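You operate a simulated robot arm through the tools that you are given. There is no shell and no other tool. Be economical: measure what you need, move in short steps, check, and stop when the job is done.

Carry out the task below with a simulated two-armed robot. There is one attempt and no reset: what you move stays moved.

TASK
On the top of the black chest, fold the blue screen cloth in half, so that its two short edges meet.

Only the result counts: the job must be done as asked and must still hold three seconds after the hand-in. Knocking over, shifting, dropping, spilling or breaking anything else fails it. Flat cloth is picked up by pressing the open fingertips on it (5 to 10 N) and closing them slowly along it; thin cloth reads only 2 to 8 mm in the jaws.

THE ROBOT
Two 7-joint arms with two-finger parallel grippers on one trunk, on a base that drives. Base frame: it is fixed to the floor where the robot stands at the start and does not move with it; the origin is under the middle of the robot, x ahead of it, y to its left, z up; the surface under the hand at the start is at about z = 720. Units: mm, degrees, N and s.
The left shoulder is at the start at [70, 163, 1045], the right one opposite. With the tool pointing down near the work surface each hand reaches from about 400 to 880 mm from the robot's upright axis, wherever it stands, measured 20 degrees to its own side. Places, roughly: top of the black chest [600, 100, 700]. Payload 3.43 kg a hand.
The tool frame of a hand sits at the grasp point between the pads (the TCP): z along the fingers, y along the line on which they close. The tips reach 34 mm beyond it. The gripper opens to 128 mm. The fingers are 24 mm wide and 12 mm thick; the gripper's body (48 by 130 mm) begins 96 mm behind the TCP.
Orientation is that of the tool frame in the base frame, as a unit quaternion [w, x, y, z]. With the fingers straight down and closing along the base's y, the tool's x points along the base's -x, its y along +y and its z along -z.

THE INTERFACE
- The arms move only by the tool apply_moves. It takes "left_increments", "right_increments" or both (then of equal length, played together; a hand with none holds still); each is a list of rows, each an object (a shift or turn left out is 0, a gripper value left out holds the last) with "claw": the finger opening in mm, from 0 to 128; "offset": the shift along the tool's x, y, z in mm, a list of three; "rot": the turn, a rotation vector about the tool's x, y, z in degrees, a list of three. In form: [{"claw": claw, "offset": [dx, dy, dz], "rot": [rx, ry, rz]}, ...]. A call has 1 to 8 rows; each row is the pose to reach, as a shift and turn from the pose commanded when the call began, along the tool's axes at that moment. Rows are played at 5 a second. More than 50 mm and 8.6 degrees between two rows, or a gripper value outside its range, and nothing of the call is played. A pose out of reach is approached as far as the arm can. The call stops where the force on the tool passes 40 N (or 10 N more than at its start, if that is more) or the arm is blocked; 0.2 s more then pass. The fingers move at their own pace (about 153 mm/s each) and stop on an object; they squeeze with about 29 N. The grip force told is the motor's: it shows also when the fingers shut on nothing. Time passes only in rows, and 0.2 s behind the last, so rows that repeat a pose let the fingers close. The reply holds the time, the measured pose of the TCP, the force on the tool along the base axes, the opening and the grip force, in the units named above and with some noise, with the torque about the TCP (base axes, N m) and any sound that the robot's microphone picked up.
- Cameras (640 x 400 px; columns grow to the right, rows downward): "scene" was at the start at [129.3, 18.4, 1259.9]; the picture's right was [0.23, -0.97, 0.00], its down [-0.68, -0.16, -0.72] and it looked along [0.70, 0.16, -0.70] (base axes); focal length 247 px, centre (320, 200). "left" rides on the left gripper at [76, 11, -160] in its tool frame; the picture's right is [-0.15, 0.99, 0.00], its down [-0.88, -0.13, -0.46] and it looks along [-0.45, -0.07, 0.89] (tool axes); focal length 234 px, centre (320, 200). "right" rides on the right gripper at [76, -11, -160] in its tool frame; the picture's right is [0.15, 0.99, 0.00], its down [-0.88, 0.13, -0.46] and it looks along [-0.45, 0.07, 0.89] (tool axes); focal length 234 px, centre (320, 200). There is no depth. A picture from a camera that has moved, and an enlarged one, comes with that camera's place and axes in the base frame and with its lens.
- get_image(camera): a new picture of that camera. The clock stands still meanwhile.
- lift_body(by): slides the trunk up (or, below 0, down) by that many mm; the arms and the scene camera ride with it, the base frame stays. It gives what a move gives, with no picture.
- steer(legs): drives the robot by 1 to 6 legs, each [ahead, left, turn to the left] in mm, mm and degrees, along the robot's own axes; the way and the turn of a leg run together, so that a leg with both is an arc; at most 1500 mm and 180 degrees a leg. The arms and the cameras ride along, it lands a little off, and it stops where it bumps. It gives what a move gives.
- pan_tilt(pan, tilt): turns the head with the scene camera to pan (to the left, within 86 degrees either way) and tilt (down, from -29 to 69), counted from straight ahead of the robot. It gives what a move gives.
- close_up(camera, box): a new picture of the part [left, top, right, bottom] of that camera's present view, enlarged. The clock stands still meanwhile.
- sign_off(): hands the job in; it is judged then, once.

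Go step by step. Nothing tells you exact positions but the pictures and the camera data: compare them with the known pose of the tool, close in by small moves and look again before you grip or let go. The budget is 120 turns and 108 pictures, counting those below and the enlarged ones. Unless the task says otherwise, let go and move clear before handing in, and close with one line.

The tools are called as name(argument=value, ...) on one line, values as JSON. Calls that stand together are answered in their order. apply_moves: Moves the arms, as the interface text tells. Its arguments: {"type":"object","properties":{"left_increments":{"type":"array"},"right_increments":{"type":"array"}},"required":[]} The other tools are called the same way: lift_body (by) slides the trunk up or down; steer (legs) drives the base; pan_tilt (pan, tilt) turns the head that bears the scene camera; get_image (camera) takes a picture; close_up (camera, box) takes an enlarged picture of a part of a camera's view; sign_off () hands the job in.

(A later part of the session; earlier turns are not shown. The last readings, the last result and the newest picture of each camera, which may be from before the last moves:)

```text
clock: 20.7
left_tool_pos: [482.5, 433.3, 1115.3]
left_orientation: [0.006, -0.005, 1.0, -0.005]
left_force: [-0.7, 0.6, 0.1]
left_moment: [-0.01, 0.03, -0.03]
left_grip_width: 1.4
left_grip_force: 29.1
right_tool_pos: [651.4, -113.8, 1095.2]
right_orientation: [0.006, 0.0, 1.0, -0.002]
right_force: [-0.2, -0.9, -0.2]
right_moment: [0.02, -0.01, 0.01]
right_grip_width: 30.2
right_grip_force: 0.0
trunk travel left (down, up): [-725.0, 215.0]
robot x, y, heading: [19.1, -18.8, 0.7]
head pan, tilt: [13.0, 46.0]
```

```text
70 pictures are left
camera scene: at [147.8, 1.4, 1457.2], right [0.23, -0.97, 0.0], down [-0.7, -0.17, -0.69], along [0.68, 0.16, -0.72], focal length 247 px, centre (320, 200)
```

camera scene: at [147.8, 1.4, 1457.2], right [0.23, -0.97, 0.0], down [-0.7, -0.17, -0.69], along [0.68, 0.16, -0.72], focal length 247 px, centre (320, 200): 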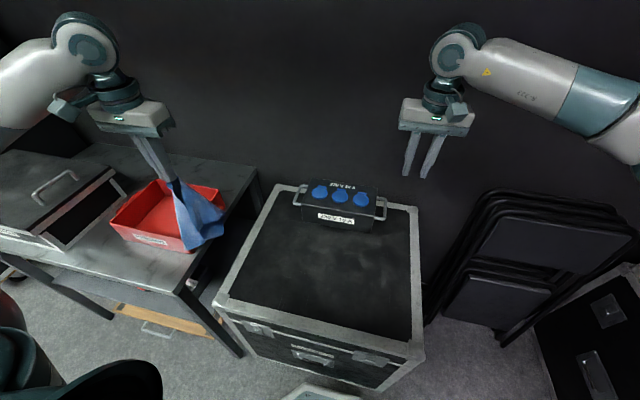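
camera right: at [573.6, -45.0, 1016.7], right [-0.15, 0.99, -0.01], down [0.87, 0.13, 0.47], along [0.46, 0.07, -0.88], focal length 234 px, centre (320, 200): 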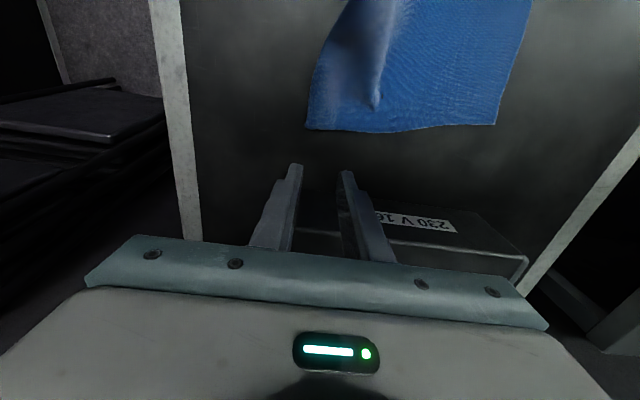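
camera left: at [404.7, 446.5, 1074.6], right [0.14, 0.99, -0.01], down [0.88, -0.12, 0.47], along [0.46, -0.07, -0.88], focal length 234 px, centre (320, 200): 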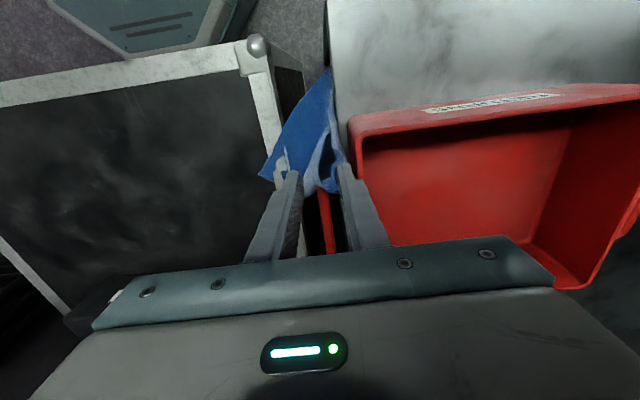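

The cloth now hangs free and nothing else has moved. I'll carry it over the middle of the chest.

apply_moves(left_increments=[{"offset": [-5, -40, 0]}, {"offset": [-15, -80, 0]}, {"offset": [-25, -120, 0]}, {"offset": [-35, -160, 0]}, {"offset": [-45, -200, 0]}, {"offset": [-55, -240, 0]}, {"offset": [-55, -240, 0]}])

close_up(camera="scene", box=[170, 60, 490, 280])

get_image(camera="left")

get_image(camera="right")

```text
clock: 22.3
left_tool_pos: [540.9, 197.1, 1120.8]
left_orientation: [0.006, -0.005, 1.0, -0.005]
left_force: [0.3, 0.1, 0.8]
left_moment: [-0.02, 0.03, 0.02]
left_grip_width: 1.2
left_grip_force: 29.0
right_tool_pos: [651.8, -112.7, 1096.1]
right_orientation: [0.007, -0.001, 1.0, -0.001]
right_force: [0.7, -0.9, 0.7]
right_moment: [-0.05, -0.01, -0.02]
right_grip_width: 30.1
right_grip_force: 0.1
trunk travel left (down, up): [-725.0, 215.0]
robot x, y, heading: [19.3, -20.3, 0.4]
head pan, tilt: [13.0, 46.0]
```

```text
1.82 times, centred on (330, 170) of scene
camera zoom: at [147.0, 2.5, 1457.3], right [0.23, -0.97, 0.0], down [-0.7, -0.17, -0.69], along [0.68, 0.16, -0.72], focal length 450 px, centre (302, 254)
```

zoom: 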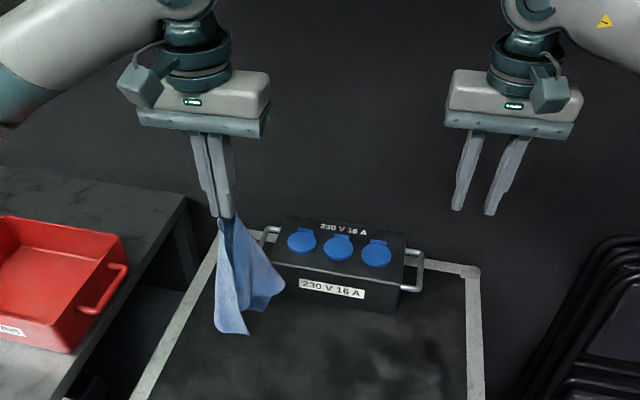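

```text
68 pictures are left
camera left: at [463.4, 207.9, 1278.6], right [0.14, 0.99, -0.01], down [0.88, -0.12, 0.47], along [0.46, -0.07, -0.88], focal length 234 px, centre (320, 200)
```

left: 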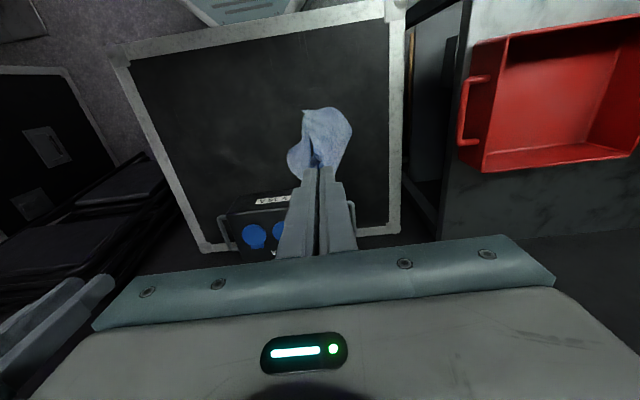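

```text
67 pictures are left
camera right: at [574.4, -124.1, 1255.3], right [-0.15, 0.99, -0.01], down [0.87, 0.13, 0.47], along [0.46, 0.06, -0.88], focal length 234 px, centre (320, 200)
```

right: 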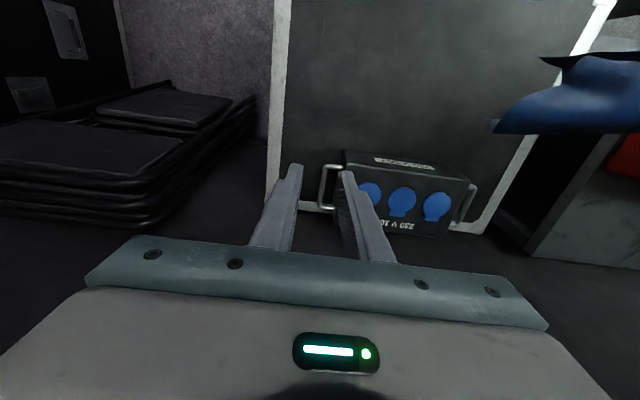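

I need to know where on the cloth the grip is, so I'll enlarge the hanging cloth.

close_up(camera="scene", box=[260, 155, 340, 255])

close_up(camera="left", box=[270, 90, 370, 190])

```text
4.00 times, centred on (300, 205) of scene
camera zoom: at [147.0, 2.5, 1457.3], right [0.23, -0.97, 0.0], down [-0.7, -0.17, -0.69], along [0.68, 0.16, -0.72], focal length 990 px, centre (400, 180)
```

zoom: 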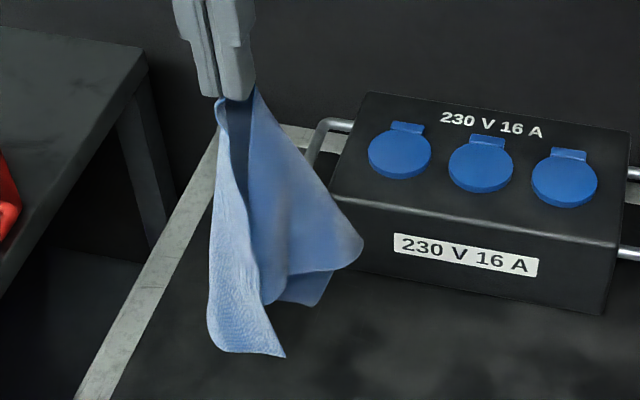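

```text
4.00 times, centred on (320, 140) of left
camera zoom: at [463.4, 207.9, 1278.6], right [0.14, 0.99, -0.01], down [0.88, -0.12, 0.47], along [0.46, -0.07, -0.88], focal length 937 px, centre (320, 440)
```

zoom: 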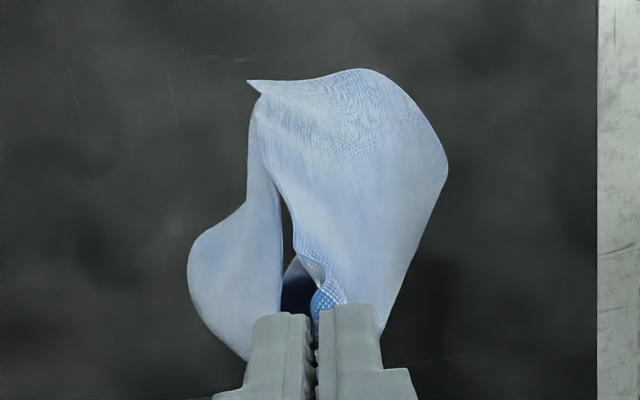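

The left hand holds the cloth near one corner, and the opposite corner hangs about 274 mm below it. I'll lay it back on the chest diagonally, bottom corner first at the far left and the hand travelling toward the near right. Then I'll sort out the corners.

apply_moves(left_increments=[{"offset": [-20, 13, 0]}, {"offset": [-45, 27, 0]}, {"offset": [-70, 40, 0]}, {"offset": [-92, 53, 10]}, {"offset": [-92, 53, 40]}, {"offset": [-92, 53, 70]}, {"offset": [-92, 53, 80]}, {"offset": [-92, 53, 80]}])

get_image(camera="scene")

get_image(camera="right")

```text
clock: 24.1
left_tool_pos: [631.3, 244.2, 1039.9]
left_orientation: [0.006, -0.005, 1.0, -0.005]
left_force: [0.1, 0.7, 0.3]
left_moment: [0.0, -0.01, 0.03]
left_grip_width: 1.4
left_grip_force: 28.5
right_tool_pos: [652.8, -111.9, 1096.6]
right_orientation: [0.007, -0.001, 1.0, -0.001]
right_force: [-0.4, 0.3, -0.5]
right_moment: [-0.01, 0.05, -0.02]
right_grip_width: 29.8
right_grip_force: 0.0
trunk travel left (down, up): [-725.0, 215.0]
robot x, y, heading: [23.1, -17.4, 0.2]
head pan, tilt: [13.0, 46.0]
```

```text
64 pictures are left
camera scene: at [147.5, 1.2, 1457.3], right [0.23, -0.97, 0.0], down [-0.7, -0.17, -0.69], along [0.68, 0.16, -0.72], focal length 247 px, centre (320, 200)
```

scene: 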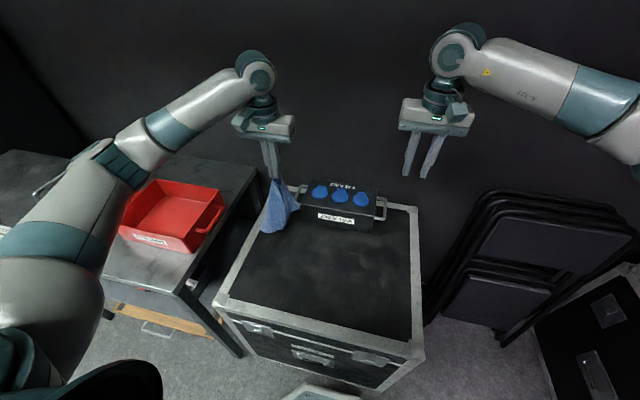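

```text
63 pictures are left
camera right: at [574.8, -125.2, 1254.9], right [-0.15, 0.99, 0.0], down [0.87, 0.13, 0.47], along [0.46, 0.07, -0.88], focal length 234 px, centre (320, 200)
```

right: 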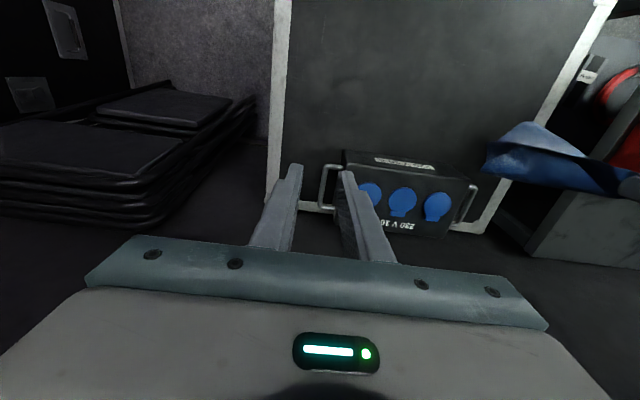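

The bottom corner hangs just above the chest, but a flap is close to the box handle. I'll come 45 mm toward the robot first, then lay the cloth down.

apply_moves(left_increments=[{"offset": [25, 0, -5]}, {"offset": [45, 0, 0]}, {"offset": [45, 0, 10]}, {"offset": [57, -21, 35]}, {"offset": [69, -42, 60]}, {"offset": [81, -63, 85]}, {"offset": [93, -84, 110]}, {"offset": [105, -105, 135]}])

get_image(camera="scene")

```text
clock: 25.9
left_tool_pos: [528.3, 137.9, 904.6]
left_orientation: [0.006, -0.004, 1.0, -0.005]
left_force: [0.5, -0.5, -0.1]
left_moment: [-0.01, -0.02, -0.01]
left_grip_width: 1.7
left_grip_force: 28.1
right_tool_pos: [653.0, -113.5, 1097.1]
right_orientation: [0.006, 0.0, 1.0, -0.001]
right_force: [-0.4, -0.2, -0.5]
right_moment: [0.01, 0.04, 0.02]
right_grip_width: 30.0
right_grip_force: 0.1
trunk travel left (down, up): [-725.0, 215.0]
robot x, y, heading: [20.7, -20.0, 0.6]
head pan, tilt: [13.0, 46.0]
```

```text
62 pictures are left
camera scene: at [147.9, 0.7, 1457.3], right [0.23, -0.97, 0.0], down [-0.7, -0.17, -0.69], along [0.68, 0.16, -0.72], focal length 247 px, centre (320, 200)
```

scene: 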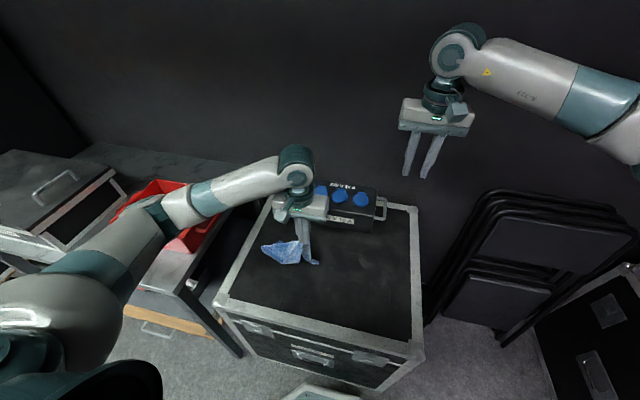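

Part of the cloth is down. I'll continue along the same diagonal to lay the rest.

apply_moves(left_increments=[{"offset": [12, -22, 24]}, {"offset": [24, -44, 48]}, {"offset": [36, -66, 72]}, {"offset": [48, -88, 96]}, {"offset": [60, -110, 118]}, {"offset": [70, -125, 132]}, {"offset": [72, -130, 138]}, {"offset": [72, -130, 138]}])

get_image(camera="scene")

get_image(camera="left")

get_image(camera="right")

```text
clock: 27.7
left_tool_pos: [460.6, 5.9, 768.3]
left_orientation: [0.006, -0.005, 1.0, -0.005]
left_force: [-0.2, 0.8, 0.1]
left_moment: [0.01, -0.01, 0.0]
left_grip_width: 1.5
left_grip_force: 28.9
right_tool_pos: [650.5, -112.7, 1096.0]
right_orientation: [0.007, 0.0, 1.0, -0.003]
right_force: [0.1, 0.1, -0.1]
right_moment: [0.0, -0.03, 0.0]
right_grip_width: 29.9
right_grip_force: 0.0
trunk travel left (down, up): [-725.0, 215.0]
robot x, y, heading: [20.4, -15.7, 0.4]
head pan, tilt: [13.0, 46.0]
```

```text
61 pictures are left
camera scene: at [147.6, 1.2, 1457.3], right [0.23, -0.97, 0.0], down [-0.7, -0.17, -0.69], along [0.68, 0.16, -0.72], focal length 247 px, centre (320, 200)
```

scene: 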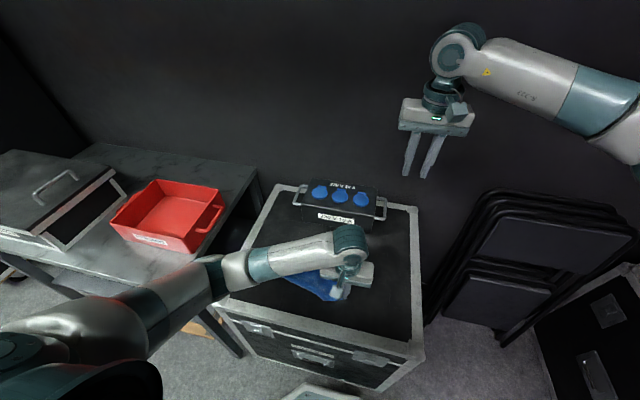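

```text
60 pictures are left
camera left: at [383.4, 17.9, 926.2], right [0.14, 0.99, -0.01], down [0.88, -0.12, 0.47], along [0.46, -0.07, -0.88], focal length 234 px, centre (320, 200)
```

left: 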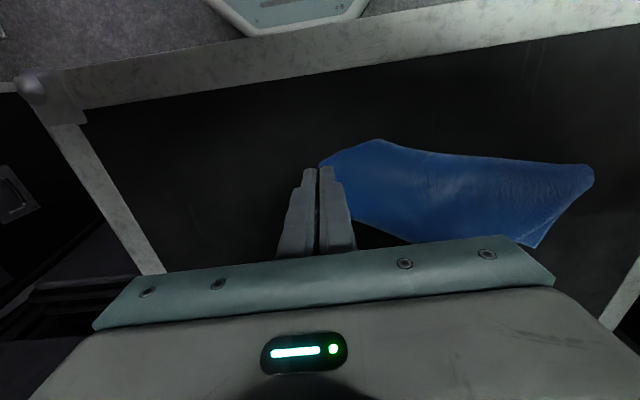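

```text
59 pictures are left
camera right: at [574.9, -125.2, 1254.9], right [-0.15, 0.99, 0.0], down [0.87, 0.13, 0.47], along [0.46, 0.07, -0.88], focal length 234 px, centre (320, 200)
```

right: 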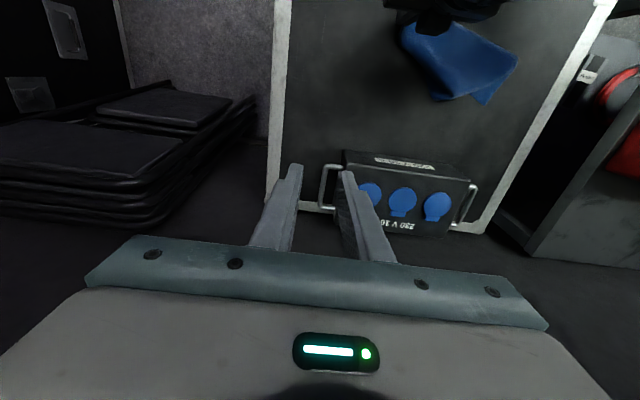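

The cloth is down as a folded strip, with the left hand still holding its corner. I'll enlarge both hand views to find the other corners.

close_up(camera="right", box=[380, 0, 540, 120])

close_up(camera="left", box=[290, 110, 610, 270])

```text
3.33 times, centred on (460, 60) of right
camera zoom: at [574.9, -125.2, 1254.9], right [-0.15, 0.99, 0.0], down [0.87, 0.13, 0.47], along [0.46, 0.07, -0.88], focal length 781 px, centre (-147, 667)
```

zoom: 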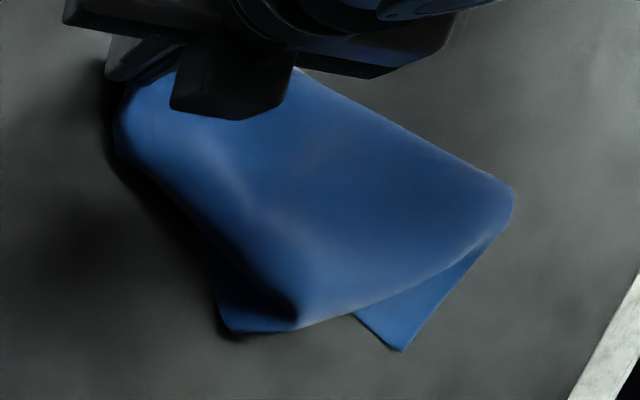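

```text
2.00 times, centred on (450, 190) of left
camera zoom: at [383.4, 17.9, 926.2], right [0.14, 0.99, -0.01], down [0.88, -0.12, 0.47], along [0.46, -0.07, -0.88], focal length 468 px, centre (60, 220)
```

zoom: 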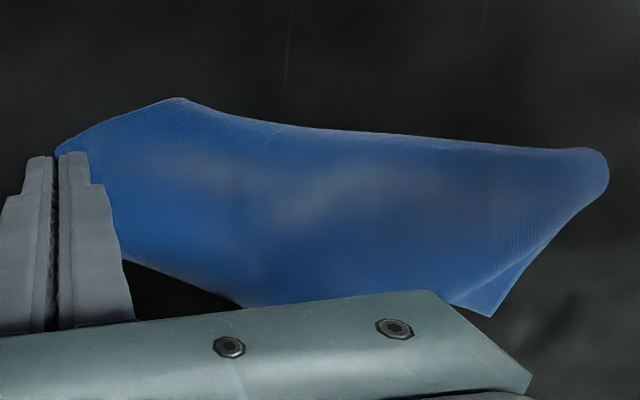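

The cloth is doubled over, and the right hand can't reach the visible corner past the left arm. I'll lift it again by the same corner and lay it in the opposite direction, so its free corners end up on the right hand's side.

apply_moves(left_increments=[{"offset": [-5, 12, -45]}, {"offset": [-10, 24, -90]}, {"offset": [-15, 36, -135]}, {"offset": [-20, 48, -180]}, {"offset": [-25, 60, -225]}, {"offset": [-30, 70, -270]}, {"offset": [-30, 70, -300]}, {"offset": [-30, 70, -300]}], right_increments=[{"offset": [0, -20, 0]}, {"offset": [0, -40, 0]}, {"offset": [0, -60, 0]}, {"offset": [0, -80, 0]}, {"offset": [0, -100, 0]}, {"offset": [0, -120, 0]}, {"offset": [0, -120, 0]}, {"offset": [0, -120, 0]}])

close_up(camera="scene", box=[240, 140, 400, 300])

close_up(camera="right", box=[440, 0, 640, 200])

```text
clock: 29.5
left_tool_pos: [488.9, 81.4, 1067.9]
left_orientation: [0.006, -0.005, 1.0, -0.005]
left_force: [-0.4, -0.9, 0.1]
left_moment: [0.0, 0.0, 0.02]
left_grip_width: 2.0
left_grip_force: 29.1
right_tool_pos: [654.4, -232.9, 1095.5]
right_orientation: [0.006, 0.0, 1.0, -0.002]
right_force: [0.6, 0.0, 0.0]
right_moment: [0.01, -0.01, -0.01]
right_grip_width: 30.1
right_grip_force: 0.1
trunk travel left (down, up): [-725.0, 215.0]
robot x, y, heading: [20.1, -18.1, 0.2]
head pan, tilt: [13.0, 46.0]
```

```text
2.50 times, centred on (320, 220) of scene
camera zoom: at [147.9, 1.5, 1457.2], right [0.23, -0.97, 0.0], down [-0.7, -0.17, -0.69], along [0.68, 0.16, -0.72], focal length 618 px, centre (320, 150)
```

zoom: 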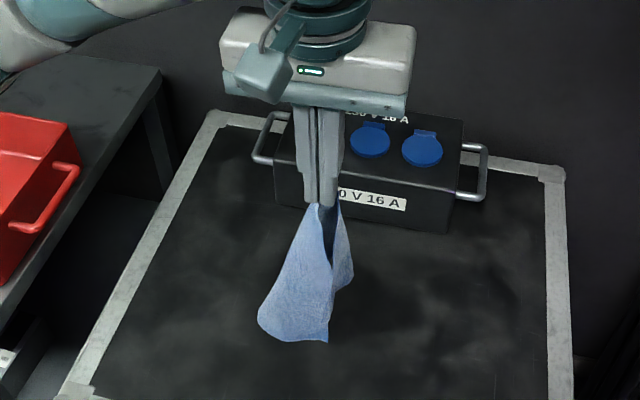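

```text
2.00 times, centred on (540, 100) of right
camera zoom: at [576.3, -245.3, 1254.4], right [-0.15, 0.99, 0.0], down [0.87, 0.13, 0.47], along [0.46, 0.06, -0.88], focal length 468 px, centre (-120, 400)
```

zoom: 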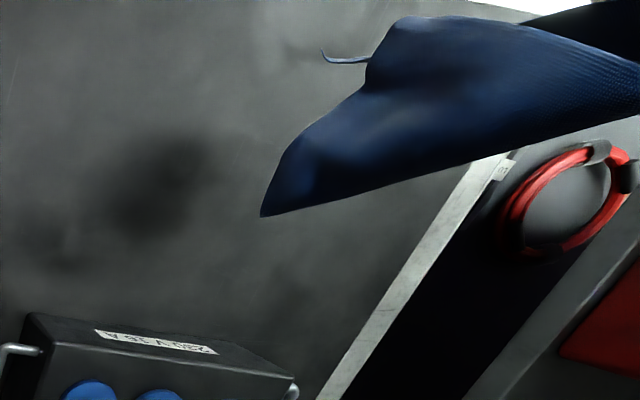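

From the two views, two free corners hang about 210–220 mm below the grip. I'll lay the cloth from right to left so those free corners end up on the right, open to view and to the right hand.

apply_moves(left_increments=[{"offset": [-25, -32, 0]}, {"offset": [-50, -64, 0]}, {"offset": [-71, -91, 0]}, {"offset": [-71, -91, 20]}, {"offset": [-71, -91, 40]}, {"offset": [-63, -68, 64]}, {"offset": [-55, -45, 88]}, {"offset": [-47, -22, 112]}])

apply_moves(left_increments=[{"offset": [8, 23, 24]}, {"offset": [16, 46, 48]}, {"offset": [24, 69, 72]}, {"offset": [32, 92, 96]}, {"offset": [40, 115, 120]}, {"offset": [48, 138, 144]}, {"offset": [56, 161, 168]}, {"offset": [62, 178, 184]}])

close_up(camera="scene", box=[220, 180, 420, 320])

get_image(camera="right")

```text
clock: 31.3
left_tool_pos: [534.4, 59.9, 956.0]
left_orientation: [0.006, -0.004, 1.0, -0.005]
left_force: [0.2, -0.2, -0.5]
left_moment: [-0.02, 0.01, 0.03]
left_grip_width: 1.2
left_grip_force: 29.3
right_tool_pos: [652.9, -232.9, 1096.6]
right_orientation: [0.007, -0.001, 1.0, -0.002]
right_force: [0.0, 0.2, 1.0]
right_moment: [-0.01, 0.02, 0.04]
right_grip_width: 30.0
right_grip_force: 0.0
trunk travel left (down, up): [-725.0, 215.0]
robot x, y, heading: [22.2, -20.1, 0.4]
head pan, tilt: [13.0, 46.0]
```

```text
clock: 33.1
left_tool_pos: [474.5, 235.2, 771.2]
left_orientation: [0.007, -0.005, 1.0, -0.004]
left_force: [0.5, 0.2, 0.1]
left_moment: [-0.03, 0.0, 0.0]
left_grip_width: 1.7
left_grip_force: 28.7
right_tool_pos: [652.4, -232.9, 1097.0]
right_orientation: [0.007, -0.001, 1.0, -0.002]
right_force: [0.7, 0.4, 0.1]
right_moment: [0.0, -0.01, -0.02]
right_grip_width: 30.1
right_grip_force: 0.0
trunk travel left (down, up): [-725.0, 215.0]
robot x, y, heading: [18.2, -14.7, 0.6]
head pan, tilt: [13.0, 46.0]
```

```text
2.86 times, centred on (320, 250) of scene
camera zoom: at [147.3, 1.6, 1457.3], right [0.23, -0.97, 0.0], down [-0.7, -0.17, -0.69], along [0.68, 0.16, -0.72], focal length 707 px, centre (320, 57)
```

zoom: 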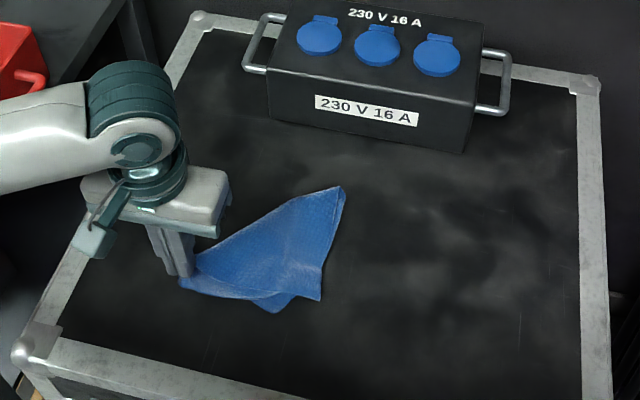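

```text
53 pictures are left
camera right: at [575.8, -245.1, 1254.8], right [-0.15, 0.99, -0.01], down [0.87, 0.13, 0.47], along [0.46, 0.06, -0.88], focal length 234 px, centre (320, 200)
```

right: 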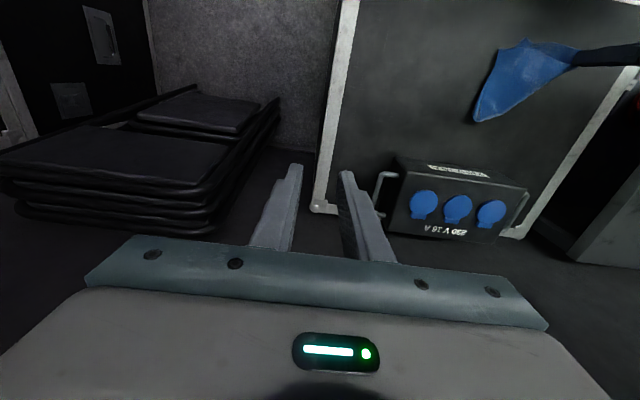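

The cloth is now spread as a triangle with visible corners on its right side. I'll enlarge it to read the layers.

close_up(camera="scene", box=[265, 235, 345, 300])

get_image(camera="left")

```text
6.15 times, centred on (305, 268) of scene
camera zoom: at [147.3, 1.6, 1457.3], right [0.23, -0.97, 0.0], down [-0.7, -0.17, -0.69], along [0.68, 0.16, -0.72], focal length 1523 px, centre (412, -215)
```

zoom: 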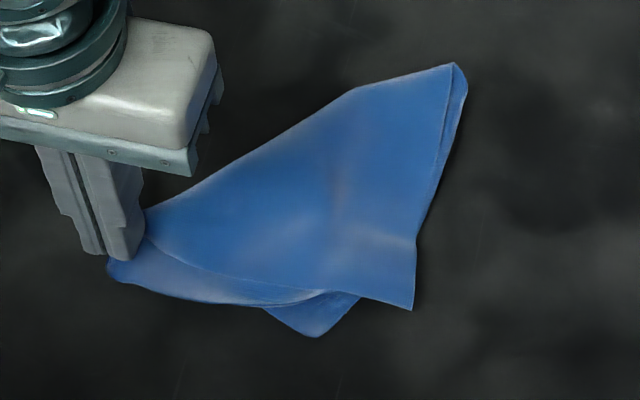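

```text
51 pictures are left
camera left: at [396.7, 246.5, 929.2], right [0.14, 0.99, -0.01], down [0.88, -0.12, 0.47], along [0.46, -0.07, -0.88], focal length 234 px, centre (320, 200)
```

left: 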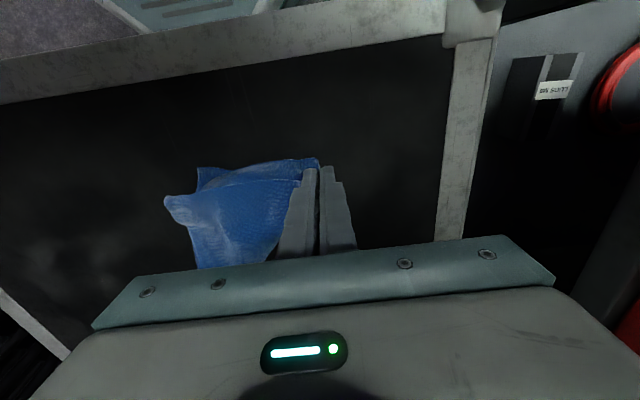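

I read corner S as a clean top-layer corner at about (484, 80), with one edge running from S to the left hand's grip. The right hand will pinch S, so that lifting both hands lets the sheet hang open.

apply_moves(right_increments=[{"offset": [20, 40, 0]}, {"offset": [40, 80, 0]}, {"offset": [60, 120, 0]}, {"offset": [80, 160, 10]}, {"offset": [100, 200, 20]}, {"offset": [120, 240, 30]}, {"offset": [140, 280, 40]}, {"offset": [157, 320, 50]}])

apply_moves(right_increments=[{"offset": [0, 0, 45]}, {"offset": [0, 0, 90]}, {"offset": [0, 0, 135]}, {"offset": [0, 0, 180]}, {"offset": [0, 0, 225]}, {"offset": [0, 0, 260]}, {"offset": [0, 0, 262]}])

get_image(camera="right")

close_up(camera="scene", box=[240, 180, 420, 300])

```text
clock: 34.9
left_tool_pos: [473.7, 234.1, 771.1]
left_orientation: [0.006, -0.005, 1.0, -0.005]
left_force: [1.1, 0.3, 0.1]
left_moment: [0.0, 0.01, -0.03]
left_grip_width: 1.6
left_grip_force: 29.4
right_tool_pos: [493.2, 89.2, 1043.6]
right_orientation: [0.007, -0.001, 1.0, -0.002]
right_force: [0.3, 0.0, -0.1]
right_moment: [-0.03, -0.01, 0.02]
right_grip_width: 29.9
right_grip_force: 0.1
trunk travel left (down, up): [-725.0, 215.0]
robot x, y, heading: [19.6, -17.9, 0.3]
head pan, tilt: [13.0, 46.0]
```

```text
clock: 36.5
left_tool_pos: [473.3, 234.6, 770.3]
left_orientation: [0.007, -0.006, 1.0, -0.005]
left_force: [0.0, -0.8, -0.6]
left_moment: [-0.02, 0.04, -0.01]
left_grip_width: 1.4
left_grip_force: 28.8
right_tool_pos: [499.3, 87.1, 783.8]
right_orientation: [0.007, -0.001, 1.0, -0.001]
right_force: [-0.1, 0.9, 0.0]
right_moment: [-0.01, -0.01, 0.04]
right_grip_width: 29.7
right_grip_force: 0.0
trunk travel left (down, up): [-725.0, 215.0]
robot x, y, heading: [20.9, -17.5, 0.4]
head pan, tilt: [13.0, 46.0]
```

```text
50 pictures are left
camera right: at [421.7, 74.4, 942.4], right [-0.15, 0.99, 0.0], down [0.87, 0.13, 0.47], along [0.46, 0.07, -0.88], focal length 234 px, centre (320, 200)
```

right: 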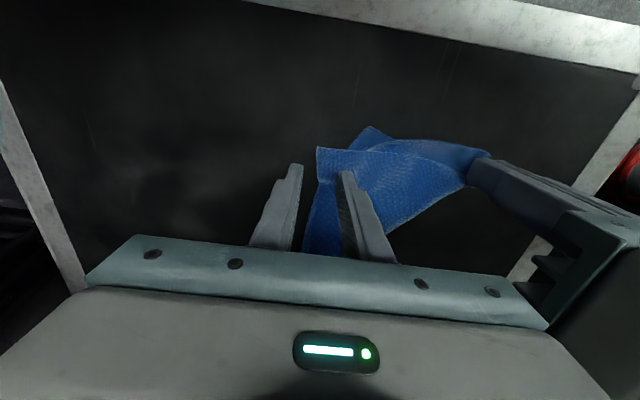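

```text
3.33 times, centred on (330, 240) of scene
camera zoom: at [147.4, 1.3, 1457.3], right [0.23, -0.97, 0.0], down [-0.7, -0.17, -0.69], along [0.68, 0.16, -0.72], focal length 825 px, centre (287, 67)
```

zoom: 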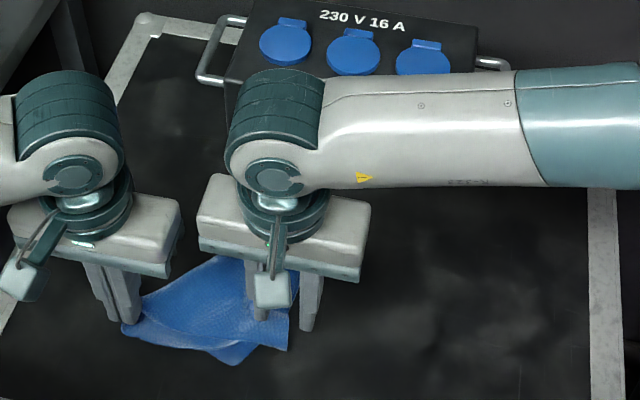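

The right fingers straddle the edge at corner S as planned. I'll lower to contact with a small x correction.

apply_moves(right_increments=[{"offset": [6, 0, 12]}, {"offset": [6, 0, 22]}, {"offset": [6, 0, 26]}, {"offset": [6, 0, 27.5]}, {"offset": [6, 0, 27.5]}])

```text
clock: 37.7
left_tool_pos: [473.9, 234.3, 770.5]
left_orientation: [0.007, -0.006, 1.0, -0.005]
left_force: [-0.5, -0.1, -0.3]
left_moment: [-0.01, -0.01, 0.0]
left_grip_width: 1.7
left_grip_force: 28.9
right_tool_pos: [493.4, 86.5, 755.9]
right_orientation: [0.007, -0.001, 1.0, -0.001]
right_force: [0.6, -1.1, 13.0]
right_moment: [0.26, -0.03, 0.0]
right_grip_width: 29.5
right_grip_force: 0.0
trunk travel left (down, up): [-725.0, 215.0]
robot x, y, heading: [15.4, -19.3, 0.4]
head pan, tilt: [13.0, 46.0]
```

The load (13 N) is on the inner finger. I'll ease off slightly and close slowly.

apply_moves(right_increments=[{"claw": 29, "offset": [0, 0, -0.5]}, {"claw": 25, "offset": [0, -0.5, -0.5]}, {"claw": 21, "offset": [0, -1, -0.5]}, {"claw": 17, "offset": [0, -1.5, -0.5]}, {"claw": 13, "offset": [0, -2, -0.5]}, {"claw": 9, "offset": [0, -2, -0.5]}, {"claw": 5, "offset": [0, -2, -0.5]}, {"claw": 0, "offset": [0, -2, -0.5]}])

apply_moves(right_increments=[{"claw": 0, "offset": [0, 0, 0]}, {"offset": [0, 0, -15]}, {"offset": [0, 0, -15]}])

get_image(camera="right")

```text
clock: 39.5
left_tool_pos: [472.9, 234.2, 770.9]
left_orientation: [0.007, -0.006, 1.0, -0.006]
left_force: [0.5, -2.1, -0.7]
left_moment: [-0.06, 0.0, 0.02]
left_grip_width: 1.5
left_grip_force: 29.4
right_tool_pos: [492.1, 84.6, 757.3]
right_orientation: [0.007, -0.001, 1.0, -0.001]
right_force: [-0.3, 3.5, 13.6]
right_moment: [0.25, -0.02, 0.0]
right_grip_width: 1.6
right_grip_force: 28.8
trunk travel left (down, up): [-725.0, 215.0]
robot x, y, heading: [19.0, -18.9, 0.3]
head pan, tilt: [13.0, 46.0]
```

```text
clock: 40.3
left_tool_pos: [474.8, 233.7, 769.2]
left_orientation: [0.006, -0.004, 1.0, -0.005]
left_force: [0.6, -0.2, 0.5]
left_moment: [0.0, -0.03, 0.02]
left_grip_width: 1.6
left_grip_force: 29.1
right_tool_pos: [493.0, 83.6, 769.3]
right_orientation: [0.006, -0.001, 1.0, -0.001]
right_force: [-0.7, -0.2, 0.3]
right_moment: [0.02, 0.03, -0.01]
right_grip_width: 1.8
right_grip_force: 29.5
trunk travel left (down, up): [-725.0, 215.0]
robot x, y, heading: [23.2, -17.5, 0.3]
head pan, tilt: [13.0, 46.0]
```

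```text
48 pictures are left
camera right: at [415.7, 72.0, 927.7], right [-0.15, 0.99, -0.01], down [0.87, 0.13, 0.47], along [0.46, 0.06, -0.88], focal length 234 px, centre (320, 200)
```

right: 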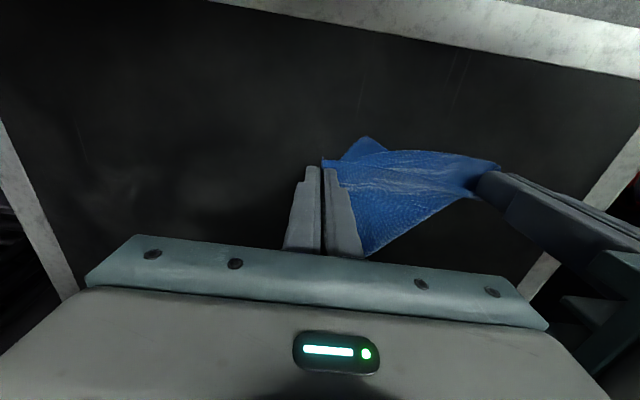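

The right hand has pinched the corner (1.8 mm). I'll raise both hands together so the sheet hangs open.

apply_moves(left_increments=[{"offset": [0, 0, -40]}, {"offset": [0, 0, -80]}, {"offset": [0, 0, -120]}, {"offset": [0, 0, -160]}, {"offset": [0, 0, -200]}, {"offset": [0, 0, -240]}, {"offset": [0, 0, -270]}, {"offset": [0, 0, -270]}], right_increments=[{"offset": [0, 0, -40]}, {"offset": [0, 0, -80]}, {"offset": [0, 0, -120]}, {"offset": [0, 0, -160]}, {"offset": [0, 0, -200]}, {"offset": [0, 0, -240]}, {"offset": [0, 0, -270]}, {"offset": [0, 0, -270]}])

get_image(camera="scene")

```text
clock: 42.1
left_tool_pos: [469.8, 236.4, 1039.3]
left_orientation: [0.005, -0.005, 1.0, -0.006]
left_force: [-0.3, -0.4, 0.2]
left_moment: [-0.04, 0.0, -0.02]
left_grip_width: 1.4
left_grip_force: 28.9
right_tool_pos: [487.3, 84.4, 1040.1]
right_orientation: [0.006, -0.001, 1.0, -0.002]
right_force: [-0.2, 0.7, 0.1]
right_moment: [0.02, 0.03, -0.02]
right_grip_width: 1.7
right_grip_force: 28.9
trunk travel left (down, up): [-725.0, 215.0]
robot x, y, heading: [19.1, -19.6, 0.1]
head pan, tilt: [13.0, 46.0]
```

```text
47 pictures are left
camera scene: at [148.1, 1.7, 1457.2], right [0.23, -0.97, 0.0], down [-0.7, -0.17, -0.69], along [0.68, 0.16, -0.72], focal length 247 px, centre (320, 200)
```

scene: 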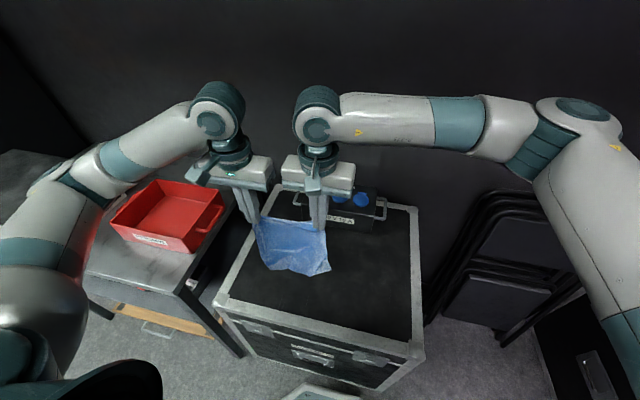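

Excellent: the sheet hangs open between the two hands. I'll enlarge it to see how it hangs.

close_up(camera="scene", box=[240, 170, 350, 285])

```text
3.48 times, centred on (295, 228) of scene
camera zoom: at [148.1, 1.7, 1457.2], right [0.23, -0.97, 0.0], down [-0.7, -0.17, -0.69], along [0.68, 0.16, -0.72], focal length 861 px, centre (407, 104)
```

zoom: 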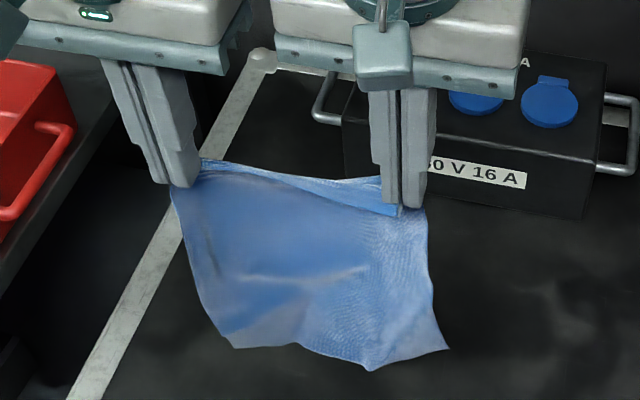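

The sheet hangs as a clean rectangle. I'll spread the hands gently until it goes taut, to measure the held edge.

apply_moves(left_increments=[{"offset": [0, 2, 0]}, {"offset": [0, 4, 0]}, {"offset": [0, 6, 0]}, {"offset": [0, 6, 0]}], right_increments=[{"offset": [0, -2, 0]}, {"offset": [0, -4, 0]}, {"offset": [0, -6, 0]}, {"offset": [0, -6, 0]}])

close_up(camera="scene", box=[240, 170, 350, 285])

```text
clock: 43.1
left_tool_pos: [469.9, 242.3, 1039.6]
left_orientation: [0.006, -0.005, 1.0, -0.005]
left_force: [-0.3, -6.5, -0.8]
left_moment: [-0.23, -0.02, -0.11]
left_grip_width: 2.0
left_grip_force: 28.8
right_tool_pos: [488.6, 77.8, 1040.4]
right_orientation: [0.006, -0.001, 1.0, -0.002]
right_force: [-0.5, 6.0, -0.2]
right_moment: [0.24, 0.02, 0.0]
right_grip_width: 1.8
right_grip_force: 29.0
trunk travel left (down, up): [-725.0, 215.0]
robot x, y, heading: [21.4, -14.7, 0.1]
head pan, tilt: [13.0, 46.0]
```

```text
3.48 times, centred on (295, 228) of scene
camera zoom: at [147.7, 1.5, 1457.2], right [0.23, -0.97, 0.0], down [-0.7, -0.17, -0.69], along [0.68, 0.16, -0.72], focal length 861 px, centre (407, 104)
```

zoom: 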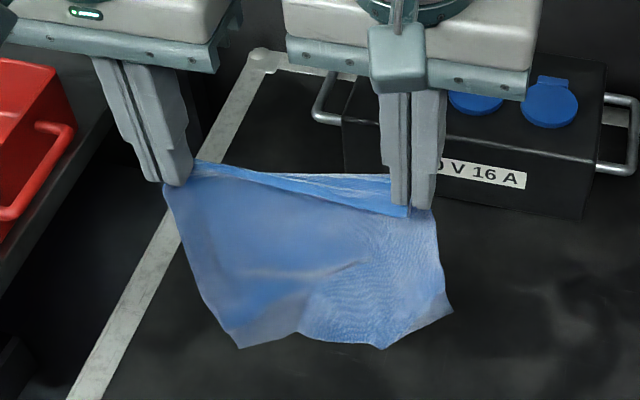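

The sheet goes taut at a 165 mm hand gap with 6 N. To tell whether this is the short or the long edge, I'll look at the hanging length from both hand cameras.

get_image(camera="right")

get_image(camera="left")

```text
44 pictures are left
camera right: at [411.2, 66.4, 1198.2], right [-0.15, 0.99, 0.0], down [0.87, 0.13, 0.47], along [0.46, 0.07, -0.88], focal length 234 px, centre (320, 200)
```

right: 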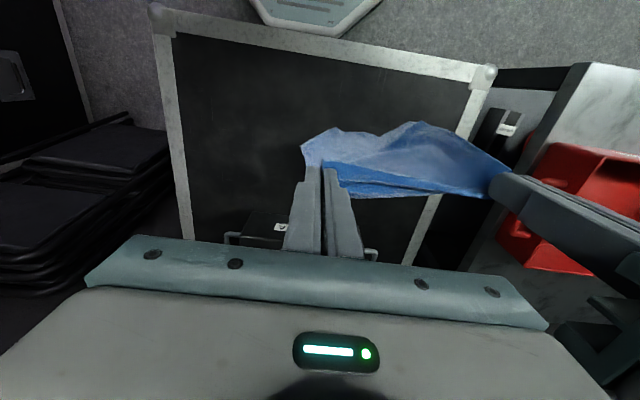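

```text
43 pictures are left
camera left: at [392.6, 253.9, 1197.9], right [0.14, 0.99, -0.01], down [0.88, -0.12, 0.47], along [0.46, -0.07, -0.88], focal length 234 px, centre (320, 200)
```

left: 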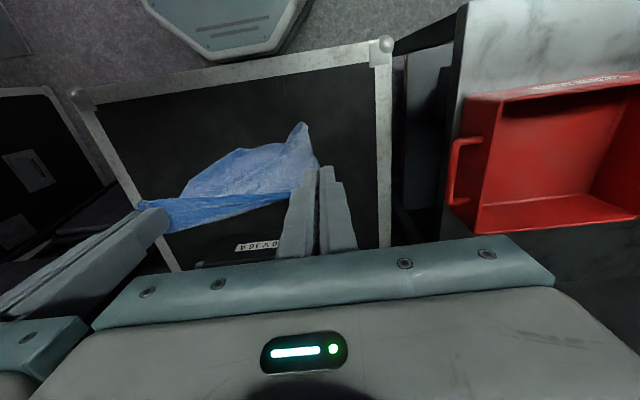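

The fingers' 24 mm width lies along the hanging side, so I count left hang ≈196+~30 mm and top ≈165+~35 mm. That makes the held edge the short one (about 200 of 234). Plan: touch the bottom edge down near the robot, lay the sheet away from me, then bring the held edge back onto the near edge.

apply_moves(left_increments=[{"offset": [12, -1, 0]}, {"offset": [24, -2, 0]}, {"offset": [36, -2, 0]}, {"offset": [36, -2, 25]}, {"offset": [36, -2, 50]}, {"offset": [36, -2, 70]}, {"offset": [36, -2, 70]}], right_increments=[{"offset": [18, 0, 0]}, {"offset": [36, 0, 0]}, {"offset": [54, 0, 0]}, {"offset": [54, 0, 25]}, {"offset": [54, 0, 50]}, {"offset": [54, 0, 70]}, {"offset": [54, 0, 70]}])

close_up(camera="scene", box=[220, 170, 400, 330])

```text
clock: 44.7
left_tool_pos: [434.6, 237.7, 968.9]
left_orientation: [0.006, -0.005, 1.0, -0.006]
left_force: [0.0, -3.3, -0.3]
left_moment: [-0.1, 0.02, -0.07]
left_grip_width: 1.5
left_grip_force: 30.0
right_tool_pos: [436.8, 78.4, 970.6]
right_orientation: [0.006, -0.001, 1.0, -0.002]
right_force: [0.2, 3.2, -0.4]
right_moment: [0.08, -0.04, 0.03]
right_grip_width: 1.8
right_grip_force: 29.3
trunk travel left (down, up): [-725.0, 215.0]
robot x, y, heading: [19.1, -16.5, 0.5]
head pan, tilt: [13.0, 46.0]
```

```text
2.50 times, centred on (310, 250) of scene
camera zoom: at [147.6, 1.3, 1457.3], right [0.23, -0.97, 0.0], down [-0.7, -0.17, -0.69], along [0.68, 0.16, -0.72], focal length 618 px, centre (345, 75)
```

zoom: 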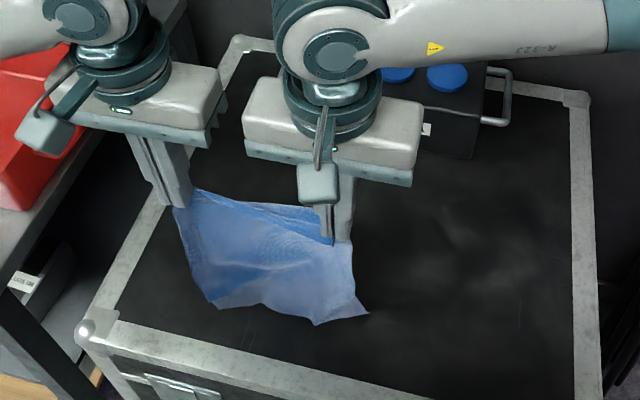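

The bottom edge is just reaching the chest near x≈430. I'll lay the sheet down by moving both hands away from the robot while lowering.

apply_moves(left_increments=[{"offset": [-10, 0, 25]}, {"offset": [-34, 0, 50]}, {"offset": [-58, 0, 75]}, {"offset": [-84, 0, 100]}, {"offset": [-110, 0, 125]}, {"offset": [-136, 0, 150]}, {"offset": [-162, 0, 175]}, {"offset": [-186, 0, 198]}], right_increments=[{"offset": [-10, 0, 25]}, {"offset": [-34, 0, 50]}, {"offset": [-58, 0, 75]}, {"offset": [-84, 0, 100]}, {"offset": [-110, 0, 125]}, {"offset": [-136, 0, 150]}, {"offset": [-162, 0, 175]}, {"offset": [-186, 0, 198]}])

close_up(camera="scene", box=[220, 170, 400, 330])

```text
clock: 46.5
left_tool_pos: [624.3, 239.6, 773.1]
left_orientation: [0.005, -0.006, 1.0, -0.005]
left_force: [-0.5, -4.4, 0.1]
left_moment: [-0.15, 0.01, -0.03]
left_grip_width: 1.7
left_grip_force: 28.7
right_tool_pos: [623.3, 77.7, 771.7]
right_orientation: [0.006, -0.001, 1.0, -0.002]
right_force: [1.1, 3.6, 0.3]
right_moment: [0.15, 0.01, -0.01]
right_grip_width: 1.7
right_grip_force: 29.3
trunk travel left (down, up): [-725.0, 215.0]
robot x, y, heading: [18.2, -17.8, 0.3]
head pan, tilt: [13.0, 46.0]
```

```text
2.50 times, centred on (310, 250) of scene
camera zoom: at [149.1, 1.5, 1457.2], right [0.23, -0.97, 0.0], down [-0.7, -0.17, -0.69], along [0.67, 0.16, -0.72], focal length 618 px, centre (345, 75)
```

zoom: 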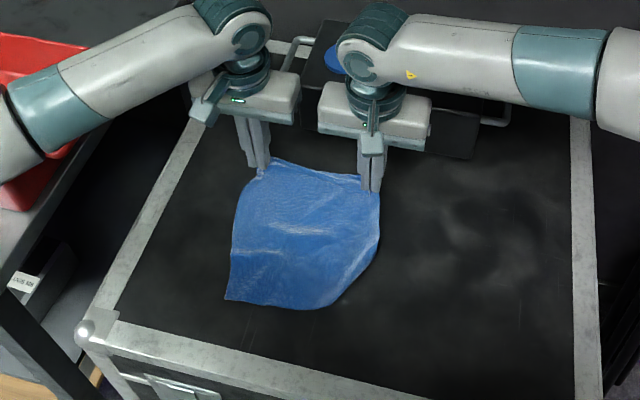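

The sheet is laid nicely, but its near-right corner seems turned under. I'll zoom in on it.

close_up(camera="scene", box=[300, 230, 390, 300])

```text
5.71 times, centred on (345, 265) of scene
camera zoom: at [149.1, 1.5, 1457.2], right [0.23, -0.97, 0.0], down [-0.7, -0.17, -0.69], along [0.67, 0.16, -0.72], focal length 1414 px, centre (177, -171)
```

zoom: 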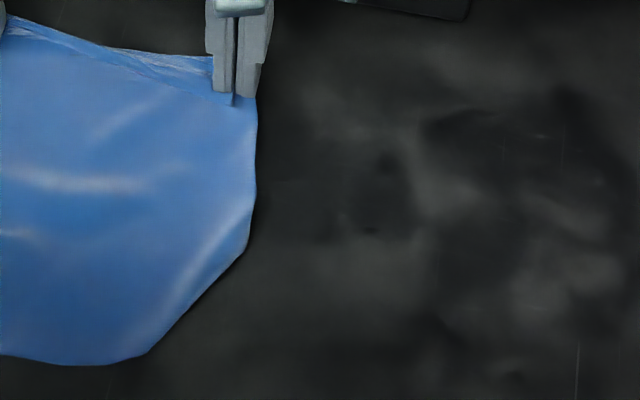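

The corner is tucked under. I'll reverse the lay to lift the sheet, let the corner hang free, and lay it again with a short drag so the corner trails.

apply_moves(left_increments=[{"offset": [20, 0, -30]}, {"offset": [44, 0, -58]}, {"offset": [70, 0, -86]}, {"offset": [98, 0, -114]}, {"offset": [126, 0, -142]}, {"offset": [154, 0, -170]}, {"offset": [182, 0, -200]}, {"offset": [200, 0, -235]}], right_increments=[{"offset": [20, 0, -30]}, {"offset": [44, 0, -58]}, {"offset": [70, 0, -86]}, {"offset": [98, 0, -114]}, {"offset": [126, 0, -142]}, {"offset": [154, 0, -170]}, {"offset": [182, 0, -200]}, {"offset": [200, 0, -235]}])

close_up(camera="scene", box=[220, 170, 400, 330])

```text
clock: 48.3
left_tool_pos: [420.1, 239.2, 1006.5]
left_orientation: [0.007, -0.006, 1.0, -0.005]
left_force: [-1.2, -5.0, 0.2]
left_moment: [-0.2, 0.02, -0.1]
left_grip_width: 1.6
left_grip_force: 28.7
right_tool_pos: [422.3, 77.8, 1005.5]
right_orientation: [0.007, -0.001, 1.0, -0.002]
right_force: [0.4, 4.3, 0.2]
right_moment: [0.16, -0.01, -0.03]
right_grip_width: 1.7
right_grip_force: 29.2
trunk travel left (down, up): [-725.0, 215.0]
robot x, y, heading: [21.3, -19.0, 0.6]
head pan, tilt: [13.0, 46.0]
```

```text
2.50 times, centred on (310, 250) of scene
camera zoom: at [146.1, 1.3, 1457.3], right [0.23, -0.97, 0.0], down [-0.7, -0.17, -0.7], along [0.68, 0.16, -0.72], focal length 618 px, centre (345, 75)
```

zoom: 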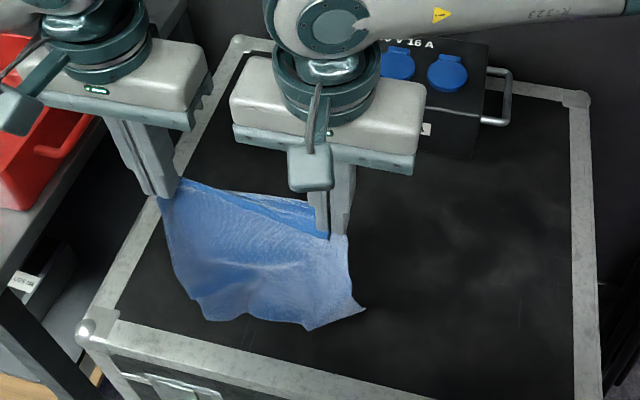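

The near-right corner curls away from me as it hangs. This time I'll touch down and drag about 75 mm outward with the bottom edge on the chest, so friction pulls the corner straight before laying.

apply_moves(left_increments=[{"offset": [8, 0, 30]}, {"offset": [8, 0, 64]}, {"offset": [-8, 0, 66]}, {"offset": [-24, 0, 66]}, {"offset": [-40, 0, 66]}, {"offset": [-56, 0, 66]}, {"offset": [-72, 0, 68]}, {"offset": [-72, 0, 68]}], right_increments=[{"offset": [8, 0, 30]}, {"offset": [8, 0, 64]}, {"offset": [-8, 0, 66]}, {"offset": [-24, 0, 66]}, {"offset": [-40, 0, 66]}, {"offset": [-56, 0, 66]}, {"offset": [-72, 0, 68]}, {"offset": [-72, 0, 68]}])

close_up(camera="scene", box=[220, 170, 400, 330])

```text
clock: 50.1
left_tool_pos: [493.3, 239.2, 937.4]
left_orientation: [0.006, -0.005, 1.0, -0.005]
left_force: [-0.6, -5.3, 0.1]
left_moment: [-0.19, 0.02, -0.05]
left_grip_width: 1.9
left_grip_force: 29.5
right_tool_pos: [495.4, 76.3, 939.7]
right_orientation: [0.007, -0.001, 1.0, -0.001]
right_force: [1.0, 5.5, 0.5]
right_moment: [0.2, -0.03, -0.02]
right_grip_width: 1.9
right_grip_force: 29.2
trunk travel left (down, up): [-725.0, 215.0]
robot x, y, heading: [19.3, -19.2, 0.4]
head pan, tilt: [13.0, 46.0]
```

```text
2.50 times, centred on (310, 250) of scene
camera zoom: at [147.1, 1.4, 1457.3], right [0.23, -0.97, 0.0], down [-0.7, -0.17, -0.69], along [0.68, 0.16, -0.72], focal length 618 px, centre (345, 75)
```

zoom: 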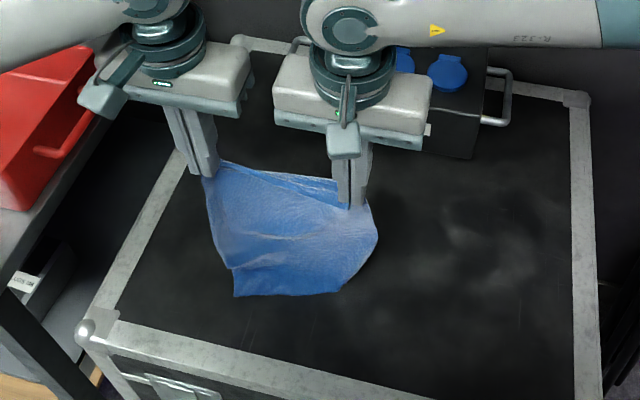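

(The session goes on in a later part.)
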